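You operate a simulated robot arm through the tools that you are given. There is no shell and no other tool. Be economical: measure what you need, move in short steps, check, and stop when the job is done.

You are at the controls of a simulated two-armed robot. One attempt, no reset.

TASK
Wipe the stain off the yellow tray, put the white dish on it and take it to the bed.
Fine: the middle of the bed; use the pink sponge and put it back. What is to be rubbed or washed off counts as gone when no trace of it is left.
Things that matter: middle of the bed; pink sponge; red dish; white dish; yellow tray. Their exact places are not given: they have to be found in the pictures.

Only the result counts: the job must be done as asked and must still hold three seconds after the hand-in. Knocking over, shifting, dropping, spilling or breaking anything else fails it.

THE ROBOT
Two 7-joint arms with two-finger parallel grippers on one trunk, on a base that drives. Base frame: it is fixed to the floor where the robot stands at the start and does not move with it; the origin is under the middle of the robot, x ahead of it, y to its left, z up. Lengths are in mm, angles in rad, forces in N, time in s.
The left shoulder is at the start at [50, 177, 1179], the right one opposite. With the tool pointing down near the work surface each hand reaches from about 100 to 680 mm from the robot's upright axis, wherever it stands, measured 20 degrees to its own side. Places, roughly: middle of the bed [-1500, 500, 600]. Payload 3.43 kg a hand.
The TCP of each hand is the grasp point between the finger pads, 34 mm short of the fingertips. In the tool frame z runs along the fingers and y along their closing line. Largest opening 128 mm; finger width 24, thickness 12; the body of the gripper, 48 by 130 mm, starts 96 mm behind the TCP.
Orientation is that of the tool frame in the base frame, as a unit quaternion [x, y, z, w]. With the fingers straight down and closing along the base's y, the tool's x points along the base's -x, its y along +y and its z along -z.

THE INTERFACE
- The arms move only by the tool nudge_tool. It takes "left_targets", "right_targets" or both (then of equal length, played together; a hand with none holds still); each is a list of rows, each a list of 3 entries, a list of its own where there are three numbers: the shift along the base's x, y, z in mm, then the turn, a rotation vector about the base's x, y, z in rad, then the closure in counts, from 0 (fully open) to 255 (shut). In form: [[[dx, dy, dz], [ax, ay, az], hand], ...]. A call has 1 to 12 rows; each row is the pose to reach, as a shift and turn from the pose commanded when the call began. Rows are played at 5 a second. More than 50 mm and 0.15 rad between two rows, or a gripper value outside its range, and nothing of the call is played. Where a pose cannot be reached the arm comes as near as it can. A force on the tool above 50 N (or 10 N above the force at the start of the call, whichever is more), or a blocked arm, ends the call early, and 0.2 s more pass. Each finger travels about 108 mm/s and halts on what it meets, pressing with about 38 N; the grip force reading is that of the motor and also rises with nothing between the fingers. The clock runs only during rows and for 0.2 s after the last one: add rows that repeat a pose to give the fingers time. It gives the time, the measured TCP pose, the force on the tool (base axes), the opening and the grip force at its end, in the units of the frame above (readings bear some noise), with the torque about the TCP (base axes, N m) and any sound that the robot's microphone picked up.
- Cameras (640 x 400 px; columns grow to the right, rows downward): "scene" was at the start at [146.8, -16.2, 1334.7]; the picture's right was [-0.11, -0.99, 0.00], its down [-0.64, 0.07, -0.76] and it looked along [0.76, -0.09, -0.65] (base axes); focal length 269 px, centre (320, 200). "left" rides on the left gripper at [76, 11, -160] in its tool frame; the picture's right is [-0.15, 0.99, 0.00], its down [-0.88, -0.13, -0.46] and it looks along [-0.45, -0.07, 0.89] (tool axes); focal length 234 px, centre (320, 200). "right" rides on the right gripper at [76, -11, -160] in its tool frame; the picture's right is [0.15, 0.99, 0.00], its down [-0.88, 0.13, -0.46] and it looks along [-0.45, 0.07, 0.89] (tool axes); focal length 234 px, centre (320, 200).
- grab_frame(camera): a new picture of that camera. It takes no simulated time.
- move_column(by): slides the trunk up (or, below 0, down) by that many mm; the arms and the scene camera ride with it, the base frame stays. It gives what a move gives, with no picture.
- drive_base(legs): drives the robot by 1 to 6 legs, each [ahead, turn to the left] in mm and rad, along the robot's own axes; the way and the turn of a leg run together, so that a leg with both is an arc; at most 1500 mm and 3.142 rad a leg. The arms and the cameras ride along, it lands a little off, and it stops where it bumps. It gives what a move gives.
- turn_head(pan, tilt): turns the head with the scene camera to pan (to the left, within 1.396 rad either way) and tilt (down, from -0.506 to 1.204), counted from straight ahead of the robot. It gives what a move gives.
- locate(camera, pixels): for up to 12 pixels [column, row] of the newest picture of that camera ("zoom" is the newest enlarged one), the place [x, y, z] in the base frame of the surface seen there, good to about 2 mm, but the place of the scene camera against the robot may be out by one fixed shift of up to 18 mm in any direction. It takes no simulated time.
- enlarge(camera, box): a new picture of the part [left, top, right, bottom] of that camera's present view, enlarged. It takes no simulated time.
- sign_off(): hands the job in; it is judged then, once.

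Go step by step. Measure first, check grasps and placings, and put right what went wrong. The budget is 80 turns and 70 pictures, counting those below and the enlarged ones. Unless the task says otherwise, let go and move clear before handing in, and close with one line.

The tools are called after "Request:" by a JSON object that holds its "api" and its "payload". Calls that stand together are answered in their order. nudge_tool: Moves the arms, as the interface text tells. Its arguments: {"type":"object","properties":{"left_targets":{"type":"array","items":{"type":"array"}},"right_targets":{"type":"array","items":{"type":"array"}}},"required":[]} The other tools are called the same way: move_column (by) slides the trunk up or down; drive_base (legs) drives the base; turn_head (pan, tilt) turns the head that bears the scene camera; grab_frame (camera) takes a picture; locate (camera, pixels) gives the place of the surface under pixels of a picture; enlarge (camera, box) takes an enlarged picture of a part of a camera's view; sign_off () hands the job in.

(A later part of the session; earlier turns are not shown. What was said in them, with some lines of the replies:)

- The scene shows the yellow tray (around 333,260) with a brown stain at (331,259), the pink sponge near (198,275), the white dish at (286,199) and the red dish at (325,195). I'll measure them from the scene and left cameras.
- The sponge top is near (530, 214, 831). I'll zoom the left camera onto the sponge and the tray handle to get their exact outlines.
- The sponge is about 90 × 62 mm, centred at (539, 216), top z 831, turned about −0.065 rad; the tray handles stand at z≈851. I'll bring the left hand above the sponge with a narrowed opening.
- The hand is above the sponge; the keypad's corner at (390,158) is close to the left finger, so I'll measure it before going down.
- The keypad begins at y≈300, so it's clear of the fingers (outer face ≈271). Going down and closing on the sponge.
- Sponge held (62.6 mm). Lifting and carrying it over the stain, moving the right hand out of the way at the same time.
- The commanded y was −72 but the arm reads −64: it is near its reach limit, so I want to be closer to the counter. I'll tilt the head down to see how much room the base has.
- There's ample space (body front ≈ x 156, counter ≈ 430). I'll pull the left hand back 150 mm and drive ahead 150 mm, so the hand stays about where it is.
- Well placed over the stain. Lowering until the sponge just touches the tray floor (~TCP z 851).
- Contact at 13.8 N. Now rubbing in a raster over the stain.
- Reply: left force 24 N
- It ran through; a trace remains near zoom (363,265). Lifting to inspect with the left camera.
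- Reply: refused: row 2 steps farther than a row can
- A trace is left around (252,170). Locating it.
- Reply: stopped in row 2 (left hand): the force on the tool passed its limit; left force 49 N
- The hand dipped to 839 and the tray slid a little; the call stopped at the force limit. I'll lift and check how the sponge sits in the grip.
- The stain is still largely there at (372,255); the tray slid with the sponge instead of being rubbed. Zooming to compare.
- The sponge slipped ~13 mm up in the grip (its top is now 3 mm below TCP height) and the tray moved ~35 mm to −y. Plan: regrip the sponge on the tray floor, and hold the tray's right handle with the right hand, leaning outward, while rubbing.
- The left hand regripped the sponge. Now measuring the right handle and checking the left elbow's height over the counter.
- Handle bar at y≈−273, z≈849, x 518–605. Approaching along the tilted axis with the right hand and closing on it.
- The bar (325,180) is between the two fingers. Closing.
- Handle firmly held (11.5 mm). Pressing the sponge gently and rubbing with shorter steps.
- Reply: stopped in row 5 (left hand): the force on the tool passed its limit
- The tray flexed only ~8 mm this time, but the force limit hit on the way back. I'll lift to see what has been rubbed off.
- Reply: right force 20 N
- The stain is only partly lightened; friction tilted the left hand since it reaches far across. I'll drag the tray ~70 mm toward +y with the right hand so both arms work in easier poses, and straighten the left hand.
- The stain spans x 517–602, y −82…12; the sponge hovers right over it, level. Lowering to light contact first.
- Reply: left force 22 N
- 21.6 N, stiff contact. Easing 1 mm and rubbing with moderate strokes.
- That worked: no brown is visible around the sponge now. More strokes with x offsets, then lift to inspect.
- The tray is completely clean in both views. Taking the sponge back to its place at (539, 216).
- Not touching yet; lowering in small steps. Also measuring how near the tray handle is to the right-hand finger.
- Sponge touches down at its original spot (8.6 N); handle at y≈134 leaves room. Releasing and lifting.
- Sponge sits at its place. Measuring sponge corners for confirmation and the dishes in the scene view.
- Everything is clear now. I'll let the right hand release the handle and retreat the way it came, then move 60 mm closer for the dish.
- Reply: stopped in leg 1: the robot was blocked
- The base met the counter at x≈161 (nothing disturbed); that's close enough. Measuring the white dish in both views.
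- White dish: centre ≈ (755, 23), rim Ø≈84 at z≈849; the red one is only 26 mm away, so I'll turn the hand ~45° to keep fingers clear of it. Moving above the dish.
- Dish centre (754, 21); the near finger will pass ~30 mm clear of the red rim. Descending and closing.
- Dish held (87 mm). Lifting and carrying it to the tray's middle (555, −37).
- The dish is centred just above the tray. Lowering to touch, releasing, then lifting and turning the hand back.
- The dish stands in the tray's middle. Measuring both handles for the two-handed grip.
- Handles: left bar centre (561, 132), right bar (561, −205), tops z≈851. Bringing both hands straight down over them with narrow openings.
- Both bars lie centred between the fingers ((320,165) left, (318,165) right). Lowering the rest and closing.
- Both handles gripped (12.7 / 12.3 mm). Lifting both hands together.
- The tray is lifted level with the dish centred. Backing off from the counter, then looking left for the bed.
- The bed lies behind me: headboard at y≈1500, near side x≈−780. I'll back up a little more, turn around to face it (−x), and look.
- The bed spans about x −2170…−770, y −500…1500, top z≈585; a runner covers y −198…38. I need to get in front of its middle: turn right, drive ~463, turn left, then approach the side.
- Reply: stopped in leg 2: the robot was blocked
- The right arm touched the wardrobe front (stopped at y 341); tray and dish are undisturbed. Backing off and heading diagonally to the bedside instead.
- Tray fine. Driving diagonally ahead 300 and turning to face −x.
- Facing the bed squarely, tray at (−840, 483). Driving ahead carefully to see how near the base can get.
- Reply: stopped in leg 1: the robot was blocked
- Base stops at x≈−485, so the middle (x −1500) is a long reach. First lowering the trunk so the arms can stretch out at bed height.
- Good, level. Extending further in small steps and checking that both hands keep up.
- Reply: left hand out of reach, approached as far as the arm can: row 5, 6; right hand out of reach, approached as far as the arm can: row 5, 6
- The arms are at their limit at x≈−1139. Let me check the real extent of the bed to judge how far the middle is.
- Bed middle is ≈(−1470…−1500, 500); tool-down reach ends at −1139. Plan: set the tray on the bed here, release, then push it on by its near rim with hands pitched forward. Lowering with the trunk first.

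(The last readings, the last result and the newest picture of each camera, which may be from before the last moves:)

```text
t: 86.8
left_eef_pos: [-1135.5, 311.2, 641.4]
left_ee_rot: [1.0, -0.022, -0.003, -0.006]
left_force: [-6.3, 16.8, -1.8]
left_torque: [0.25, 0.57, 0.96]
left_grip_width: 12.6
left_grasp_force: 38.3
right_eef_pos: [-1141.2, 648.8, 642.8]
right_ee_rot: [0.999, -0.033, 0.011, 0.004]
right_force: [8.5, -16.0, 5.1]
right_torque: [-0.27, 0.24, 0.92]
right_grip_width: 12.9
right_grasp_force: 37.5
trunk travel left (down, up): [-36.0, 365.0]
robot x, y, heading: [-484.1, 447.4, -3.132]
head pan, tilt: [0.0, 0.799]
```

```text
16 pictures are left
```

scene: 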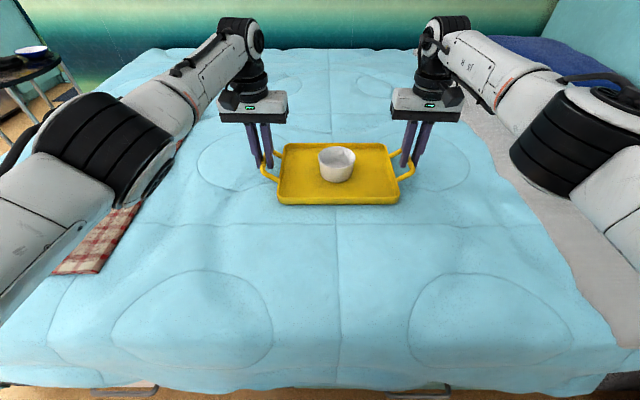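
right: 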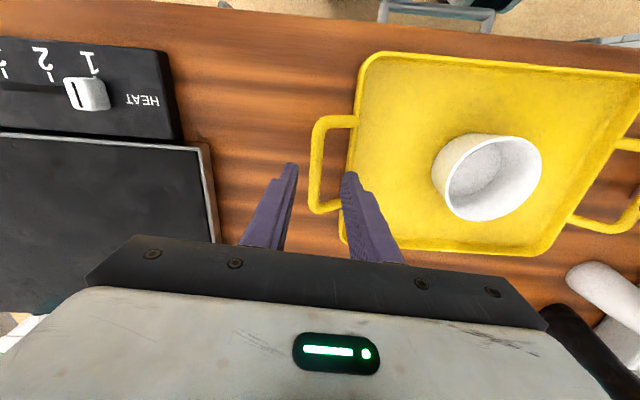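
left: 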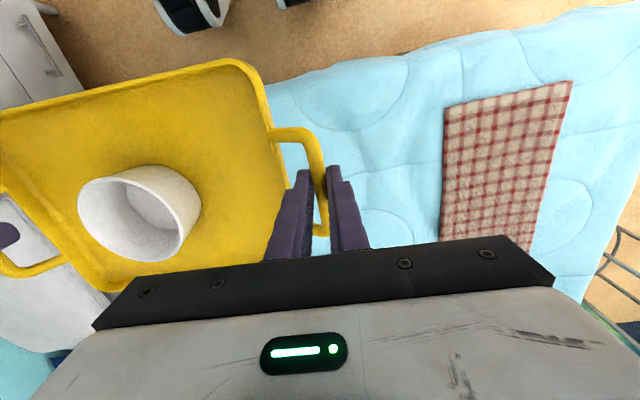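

The right side touches down (+5 N); lowering a touch more on the left, then opening both and rising straight up.

Request:
{"api": "nudge_tool", "payload": {"left_targets": [[[0, 0, -2], [0, 0, 0], 255], [[0, 0, -4], [0, 0, 0], 255], [[0, 0, -5], [0, 0, 0], 255], [[0, 0, -5], [0, 0, 0], 190], [[0, 0, -5], [0, 0, 0], 180], [[0, 0, -5], [0, 0, 0], 180]], "right_targets": [[[0, 0, 0], [0, 0, 0], 255], [[0, 0, -1], [0, 0, 0], 255], [[0, 0, -1], [0, 0, 0], 255], [[0, 0, -1], [0, 0, 0], 190], [[0, 0, -1], [0, 0, 0], 180], [[0, 0, -1], [0, 0, 0], 180]]}}

Request:
{"api": "enlarge", "payload": {"camera": "scene", "box": [220, 90, 460, 240]}}

```text
t: 88.2
left_eef_pos: [-1135.8, 309.0, 634.6]
left_ee_rot: [1.0, -0.021, 0.0, -0.005]
left_force: [0.7, 0.2, 0.3]
left_torque: [0.0, -0.03, -0.06]
left_grip_width: 37.7
left_grasp_force: 0.1
right_eef_pos: [-1140.7, 651.4, 638.4]
right_ee_rot: [0.999, -0.036, 0.013, 0.002]
right_force: [0.3, 0.0, -0.1]
right_torque: [0.05, 0.01, -0.01]
right_grip_width: 37.6
right_grasp_force: 0.1
trunk travel left (down, up): [-36.0, 365.0]
robot x, y, heading: [-486.8, 445.7, -3.134]
head pan, tilt: [0.0, 0.799]
```

```text
2.67 times, centred on (340, 165) of scene
```

zoom: 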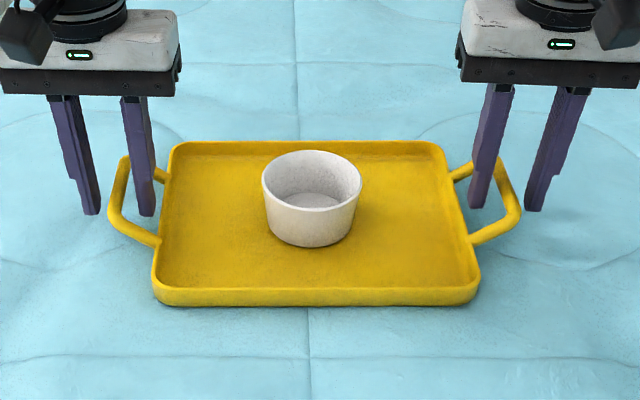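

The tray sits flat, dish centred, both hands open. Raising clear, drawing back behind the tray's near rim and pitching the hands forward.

Request:
{"api": "nudge_tool", "payload": {"left_targets": [[[0, 0, 35], [0, 0, 0], 180], [[0, 0, 75], [0, 0, 0], 180], [[45, 0, 75], [0, 0, 0], 180], [[90, 0, 75], [0, 0, 0], 220], [[135, 0, 75], [0, 0, 0], 255], [[180, 0, 75], [0, 0, 0], 255], [[190, 40, 75], [0, 0.14, 0], 255], [[190, 81, 75], [0, 0.28, 0], 255], [[190, 81, 75], [0, 0.42, 0], 255], [[190, 81, 75], [0, 0.56, 0], 255], [[190, 81, 75], [0, 0.7, 0], 255], [[190, 81, 75], [0, 0.84, 0], 255]], "right_targets": [[[0, 0, 35], [0, 0, 0], 180], [[0, 0, 75], [0, 0, 0], 180], [[45, 0, 75], [0, 0, 0], 180], [[90, 0, 75], [0, 0, 0], 220], [[135, 0, 75], [0, 0, 0], 255], [[180, 0, 75], [0, 0, 0], 255], [[195, -40, 75], [0, 0.14, 0], 255], [[195, -81, 75], [0, 0.28, 0], 255], [[195, -81, 75], [0, 0.42, 0], 255], [[195, -81, 75], [0, 0.56, 0], 255], [[195, -81, 75], [0, 0.7, 0], 255], [[195, -81, 75], [0, 0.84, 0], 255]]}}

Request:
{"api": "grab_frame", "payload": {"camera": "scene"}}

```text
t: 90.8
left_eef_pos: [-946.0, 392.1, 710.4]
left_ee_rot: [0.912, -0.023, -0.41, 0.004]
left_force: [-0.5, 0.4, -0.1]
left_torque: [-0.01, 0.02, 0.02]
left_grip_width: 0.2
left_grasp_force: 33.0
left hand out of reach, approached as far as the arm can: row 2
right_eef_pos: [-945.6, 570.0, 714.7]
right_ee_rot: [0.917, -0.03, -0.398, 0.017]
right_force: [-0.2, -0.3, 0.6]
right_torque: [0.0, -0.01, -0.01]
right_grip_width: 0.0
right_grasp_force: 32.7
right hand out of reach, approached as far as the arm can: row 2
trunk travel left (down, up): [-36.0, 365.0]
robot x, y, heading: [-484.6, 446.7, -3.137]
head pan, tilt: [0.0, 0.799]
```

```text
14 pictures are left
```

scene: 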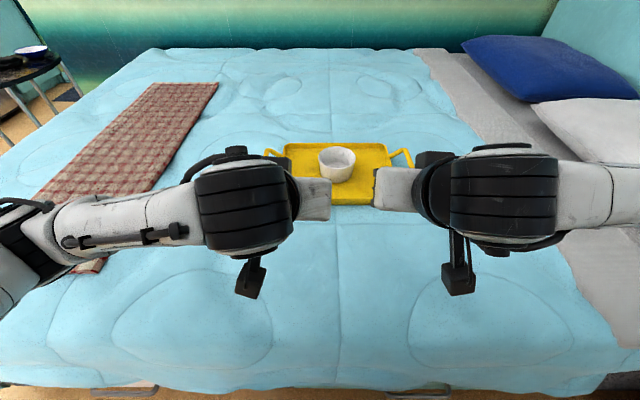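

The tray is untouched. Measuring its near rim.

Request:
{"api": "locate", "payload": {"camera": "scene", "pixels": [[345, 204], [360, 203], [337, 203], [337, 150], [350, 212], [338, 142], [290, 290]]}}

Request:
{"api": "grab_frame", "payload": {"camera": "left"}}

```text
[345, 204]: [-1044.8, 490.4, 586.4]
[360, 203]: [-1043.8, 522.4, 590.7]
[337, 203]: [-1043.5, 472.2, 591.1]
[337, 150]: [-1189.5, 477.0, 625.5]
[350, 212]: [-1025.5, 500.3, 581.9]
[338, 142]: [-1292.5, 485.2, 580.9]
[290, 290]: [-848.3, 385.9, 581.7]
```

```text
13 pictures are left
```

left: 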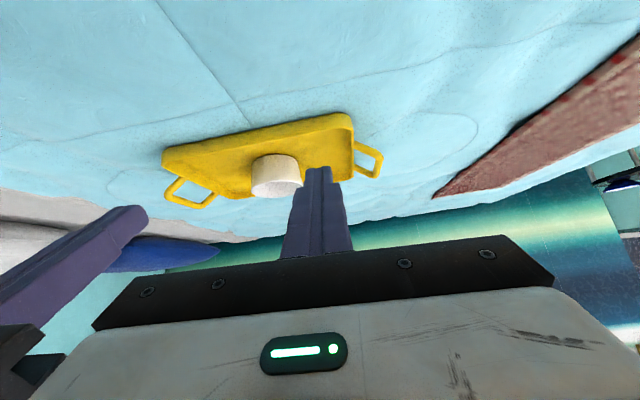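

Near rim ≈ x −1050. Finishing the pitch (~0.98 rad), lowering behind the rim to tip height ≈603 and approaching.

Request:
{"api": "nudge_tool", "payload": {"left_targets": [[[0, 0, 0], [0, 0.14, 0], 255], [[0, 0, 0], [0, 0.14, 0], 255], [[0, 0, -40], [0, 0.14, 0], 255], [[0, 0, -75], [0, 0.14, 0], 255], [[0, 0, -88], [0, 0.14, 0], 255], [[-30, 0, -88], [0, 0.14, 0], 255], [[-55, 0, -88], [0, 0.14, 0], 255], [[-55, 0, -88], [0, 0.14, 0], 255]], "right_targets": [[[0, 0, 0], [0, 0.14, 0], 255], [[0, 0, 0], [0, 0.165, 0], 255], [[0, 0, -40], [0, 0.165, 0], 255], [[0, 0, -80], [0, 0.165, 0], 255], [[0, 0, -92], [0, 0.165, 0], 255], [[-30, 0, -92], [0, 0.165, 0], 255], [[-55, 0, -92], [0, 0.165, 0], 255], [[-55, 0, -92], [0, 0.165, 0], 255]]}}

Request:
{"api": "grab_frame", "payload": {"camera": "left"}}

```text
t: 92.6
left_eef_pos: [-999.4, 391.4, 622.3]
left_ee_rot: [0.882, -0.022, -0.471, 0.006]
left_force: [-0.3, 0.8, -0.2]
left_torque: [0.02, 0.01, 0.02]
left_grip_width: 0.0
left_grasp_force: 33.2
right_eef_pos: [-1000.5, 570.2, 623.6]
right_ee_rot: [0.881, -0.029, -0.471, 0.018]
right_force: [0.3, -0.2, 0.5]
right_torque: [0.03, 0.01, 0.0]
right_grip_width: 0.0
right_grasp_force: 33.3
trunk travel left (down, up): [-36.0, 365.0]
robot x, y, heading: [-485.6, 447.9, -3.137]
head pan, tilt: [0.0, 0.799]
```

```text
12 pictures are left
```

left: 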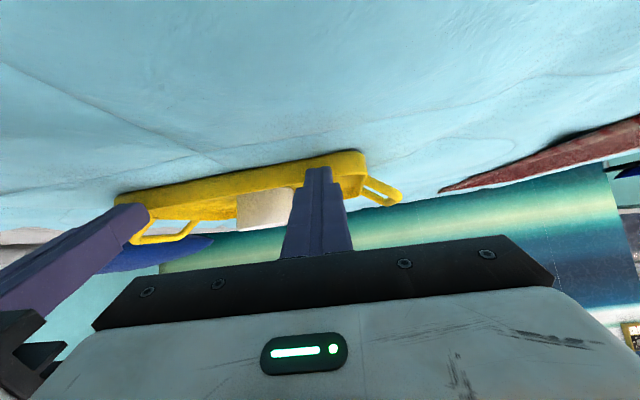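

The fingertips are level with the tray's wall. Pushing slowly, both hands together.

Request:
{"api": "nudge_tool", "payload": {"left_targets": [[[-12, 0, 0], [0, 0, 0], 255], [[-24, 0, 0], [0, 0, 0], 255], [[-36, 0, 0], [0, 0, 0], 255], [[-48, 0, 0], [0, 0, 0], 255], [[-60, 0, 0], [0, 0, 0], 255], [[-72, 0, 0], [0, 0, 0], 255], [[-84, 0, 0], [0, 0, 0], 255], [[-96, 0, 0], [0, 0, 0], 255], [[-108, 0, 0], [0, 0, 0], 255], [[-120, 0, 0], [0, 0, 0], 255]], "right_targets": [[[-12, 0, 0], [0, 0, 0], 255], [[-24, 0, 0], [0, 0, 0], 255], [[-36, 0, 0], [0, 0, 0], 255], [[-48, 0, 0], [0, 0, 0], 255], [[-60, 0, 0], [0, 0, 0], 255], [[-72, 0, 0], [0, 0, 0], 255], [[-84, 0, 0], [0, 0, 0], 255], [[-96, 0, 0], [0, 0, 0], 255], [[-108, 0, 0], [0, 0, 0], 255], [[-120, 0, 0], [0, 0, 0], 255]]}}

Request:
{"api": "grab_frame", "payload": {"camera": "scene"}}

```text
t: 94.8
left_eef_pos: [-1120.3, 391.4, 623.4]
left_ee_rot: [0.881, -0.022, -0.473, 0.006]
left_force: [2.2, 0.4, 0.6]
left_torque: [0.0, 0.0, 0.05]
left_grip_width: 0.0
left_grasp_force: 32.9
right_eef_pos: [-1119.8, 568.6, 623.1]
right_ee_rot: [0.882, -0.028, -0.471, 0.019]
right_force: [1.5, -0.8, 2.6]
right_torque: [0.0, 0.01, -0.01]
right_grip_width: 0.0
right_grasp_force: 33.0
trunk travel left (down, up): [-36.0, 365.0]
robot x, y, heading: [-485.6, 445.7, -3.138]
head pan, tilt: [0.0, 0.799]
```

```text
11 pictures are left
```

scene: 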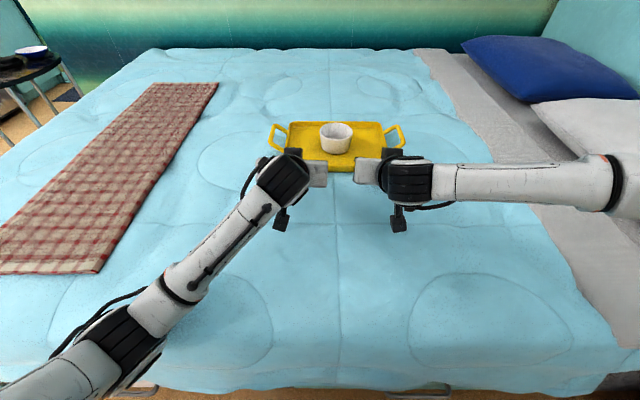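

The tray slides nicely with the dish in place (only ~2 N). Pushing on.

Request:
{"api": "nudge_tool", "payload": {"left_targets": [[[-14, 0, 0], [0, 0, 0], 255], [[-28, 0, 0], [0, 0, 0], 255], [[-42, 0, 0], [0, 0, 0], 255], [[-56, 0, 0], [0, 0, 0], 255], [[-70, 0, 0], [0, 0, 0], 255], [[-84, 0, 0], [0, 0, 0], 255], [[-98, 0, 0], [0, 0, 0], 255], [[-112, 0, 0], [0, 0, 0], 255], [[-126, 0, 0], [0, 0, 0], 255], [[-140, 0, 0], [0, 0, 0], 255], [[-154, 0, 0], [0, 0, 0], 255]], "right_targets": [[[-14, 0, 0], [0, 0, 0], 255], [[-28, 0, 0], [0, 0, 0], 255], [[-42, 0, 0], [0, 0, 0], 255], [[-56, 0, 0], [0, 0, 0], 255], [[-70, 0, 0], [0, 0, 0], 255], [[-84, 0, 0], [0, 0, 0], 255], [[-98, 0, 0], [0, 0, 0], 255], [[-112, 0, 0], [0, 0, 0], 255], [[-126, 0, 0], [0, 0, 0], 255], [[-140, 0, 0], [0, 0, 0], 255], [[-154, 0, 0], [0, 0, 0], 255]]}}

Request:
{"api": "grab_frame", "payload": {"camera": "scene"}}

```text
t: 97.2
left_eef_pos: [-1275.1, 391.2, 623.4]
left_ee_rot: [0.881, -0.023, -0.472, 0.006]
left_force: [2.2, -0.1, 1.3]
left_torque: [-0.05, 0.07, 0.0]
left_grip_width: 0.1
left_grasp_force: 33.2
right_eef_pos: [-1275.6, 570.0, 624.3]
right_ee_rot: [0.881, -0.029, -0.472, 0.018]
right_force: [1.5, -1.0, 2.4]
right_torque: [-0.03, 0.04, 0.01]
right_grip_width: 0.1
right_grasp_force: 33.2
trunk travel left (down, up): [-36.0, 365.0]
robot x, y, heading: [-485.0, 442.9, -3.131]
head pan, tilt: [0.0, 0.799]
```

```text
10 pictures are left
```

scene: 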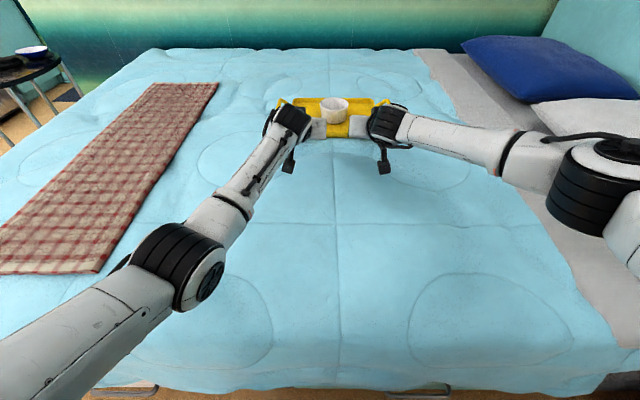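

Tray centre is now ≈ −1405. Pushing another ~90 mm as reach permits.

Request:
{"api": "nudge_tool", "payload": {"left_targets": [[[-13, 0, 0], [0, 0, 0], 255], [[-26, 0, 0], [0, 0, 0], 255], [[-39, 0, 0], [0, 0, 0], 255], [[-52, 0, 0], [0, 0, 0], 255], [[-65, 0, 0], [0, 0, 0], 255], [[-78, 0, 0], [0, 0, 0], 255], [[-90, 0, 0], [0, 0, 0], 255], [[-90, 0, 0], [0, 0, 0], 255]], "right_targets": [[[-13, 0, 0], [0, 0, 0], 255], [[-26, 0, 0], [0, 0, 0], 255], [[-39, 0, 0], [0, 0, 0], 255], [[-52, 0, 0], [0, 0, 0], 255], [[-65, 0, 0], [0, 0, 0], 255], [[-78, 0, 0], [0, 0, 0], 255], [[-90, 0, 0], [0, 0, 0], 255], [[-90, 0, 0], [0, 0, 0], 255]]}}

Request:
{"api": "enlarge", "payload": {"camera": "scene", "box": [230, 60, 440, 191]}}

```text
t: 99.0
left_eef_pos: [-1306.5, 381.1, 626.7]
left_ee_rot: [0.881, -0.022, -0.472, 0.006]
left_force: [0.2, 0.4, -0.9]
left_torque: [-0.01, -0.02, -0.02]
left_grip_width: 0.2
left_grasp_force: 32.9
left hand out of reach, approached as far as the arm can: row 3, 4, 5, 6, 7, 8
right_eef_pos: [-1321.8, 571.7, 624.2]
right_ee_rot: [0.882, -0.029, -0.47, 0.018]
right_force: [2.1, -0.7, 0.5]
right_torque: [-0.01, -0.01, 0.04]
right_grip_width: 0.2
right_grasp_force: 32.7
right hand out of reach, approached as far as the arm can: row 4, 5, 6, 7, 8
trunk travel left (down, up): [-36.0, 365.0]
robot x, y, heading: [-481.8, 445.0, -3.132]
head pan, tilt: [0.0, 0.799]
```

```text
3.05 times, centred on (335, 126) of scene
```

zoom: 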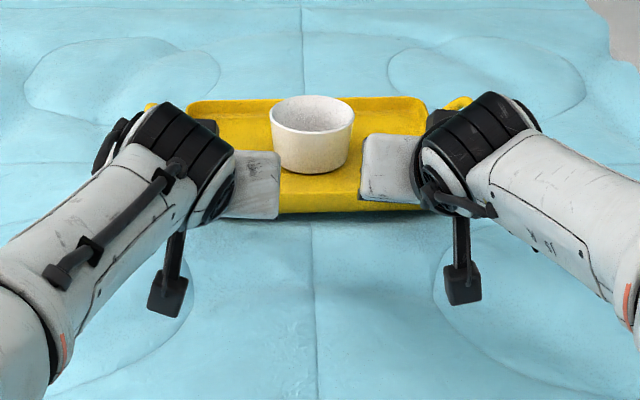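

Both arms reached their limit. Locating the tray now.

Request:
{"api": "locate", "payload": {"camera": "zoom", "pixels": [[200, 101], [410, 98], [320, 210], [340, 195], [312, 172], [312, 99], [455, 103], [150, 107], [312, 230]]}}

```text
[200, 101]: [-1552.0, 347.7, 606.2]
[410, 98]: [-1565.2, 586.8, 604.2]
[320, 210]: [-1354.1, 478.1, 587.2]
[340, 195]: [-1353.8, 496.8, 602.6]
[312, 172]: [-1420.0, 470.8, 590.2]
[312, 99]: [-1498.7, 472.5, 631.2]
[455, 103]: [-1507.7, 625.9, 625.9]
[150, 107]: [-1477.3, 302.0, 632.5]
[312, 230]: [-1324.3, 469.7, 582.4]
```

The tray's centre is ≈(−1460, 470), within about 50 mm of the stated middle and nearly exactly the bed's geometric centre, dish upright on it. Withdrawing both hands straight back and up.

Request:
{"api": "nudge_tool", "payload": {"left_targets": [[[30, 0, 0], [0, 0, 0], 255], [[60, 0, 0], [0, 0, 0], 255], [[100, 0, 0], [0, 0, 0], 255], [[140, 0, 5], [0, 0, 0], 255], [[180, 0, 20], [0, 0, 0], 255], [[220, 0, 45], [0, 0, 0], 255], [[260, 0, 70], [0, 0, 0], 255], [[300, 0, 90], [0, 0, 0], 255], [[340, 0, 100], [0, 0, 0], 255]], "right_targets": [[[30, 0, 0], [0, 0, 0], 255], [[60, 0, 0], [0, 0, 0], 255], [[100, 0, 0], [0, 0, 0], 255], [[140, 0, 5], [0, 0, 0], 255], [[180, 0, 20], [0, 0, 0], 255], [[220, 0, 45], [0, 0, 0], 255], [[260, 0, 70], [0, 0, 0], 255], [[300, 0, 90], [0, 0, 0], 255], [[340, 0, 100], [0, 0, 0], 255]]}}

Request:
{"api": "grab_frame", "payload": {"camera": "scene"}}

```text
t: 101.0
left_eef_pos: [-1009.2, 352.5, 792.9]
left_ee_rot: [0.834, -0.02, -0.549, 0.058]
left_force: [1.1, -0.2, 0.6]
left_torque: [0.0, 0.03, -0.02]
left_grip_width: 0.0
left_grasp_force: 33.2
right_eef_pos: [-999.1, 572.1, 722.1]
right_ee_rot: [0.881, -0.029, -0.471, 0.018]
right_force: [-0.1, 0.1, 0.1]
right_torque: [-0.02, 0.03, -0.01]
right_grip_width: 0.3
right_grasp_force: 32.6
trunk travel left (down, up): [-36.0, 365.0]
robot x, y, heading: [-484.2, 446.0, -3.138]
head pan, tilt: [0.0, 0.799]
stopped in row 9 (left hand): the arm was blocked; the commanded pose is now the measured one
```

```text
8 pictures are left
```

scene: 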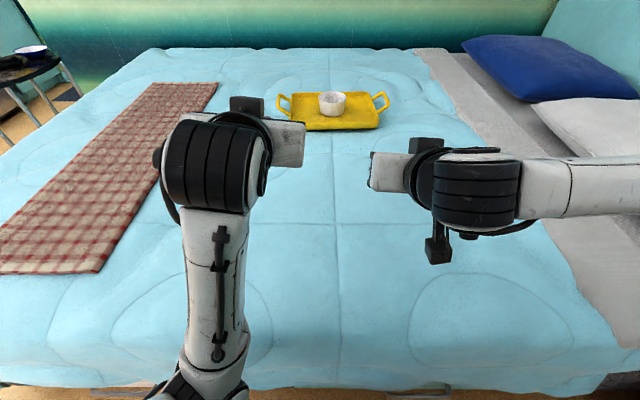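

The left elbow met something in folding back, but both hands are clear of the tray. A final close look at the tray.

Request:
{"api": "enlarge", "payload": {"camera": "scene", "box": [260, 70, 410, 164]}}

Request:
{"api": "locate", "payload": {"camera": "scene", "pixels": [[333, 131], [331, 88], [280, 102], [388, 100], [200, 385], [190, 395], [185, 360]]}}

```text
4.26 times, centred on (335, 117) of scene
```

zoom: 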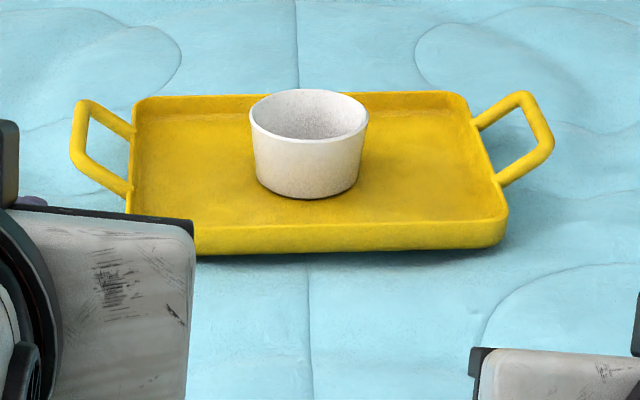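

```text
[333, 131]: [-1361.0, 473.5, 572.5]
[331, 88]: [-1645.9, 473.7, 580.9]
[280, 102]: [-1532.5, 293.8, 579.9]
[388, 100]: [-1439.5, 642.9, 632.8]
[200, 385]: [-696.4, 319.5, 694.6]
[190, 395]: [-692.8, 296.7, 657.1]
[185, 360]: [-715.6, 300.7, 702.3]
```

The tray rests on the bed at about (−1460, 470), clean and with the white dish upright on it. The pink sponge is back in its place and both hands are clear, so I'm handing in.

Request:
{"api": "sign_off", "payload": {}}

```text
The job is handed in.
```

The yellow tray is wiped clean and on the bed with the white dish upright on it, and the pink sponge is back where it was. The tray's centre is at about (−1460, 470), some 50 mm short of the stated middle, because the arms could not push it any further.
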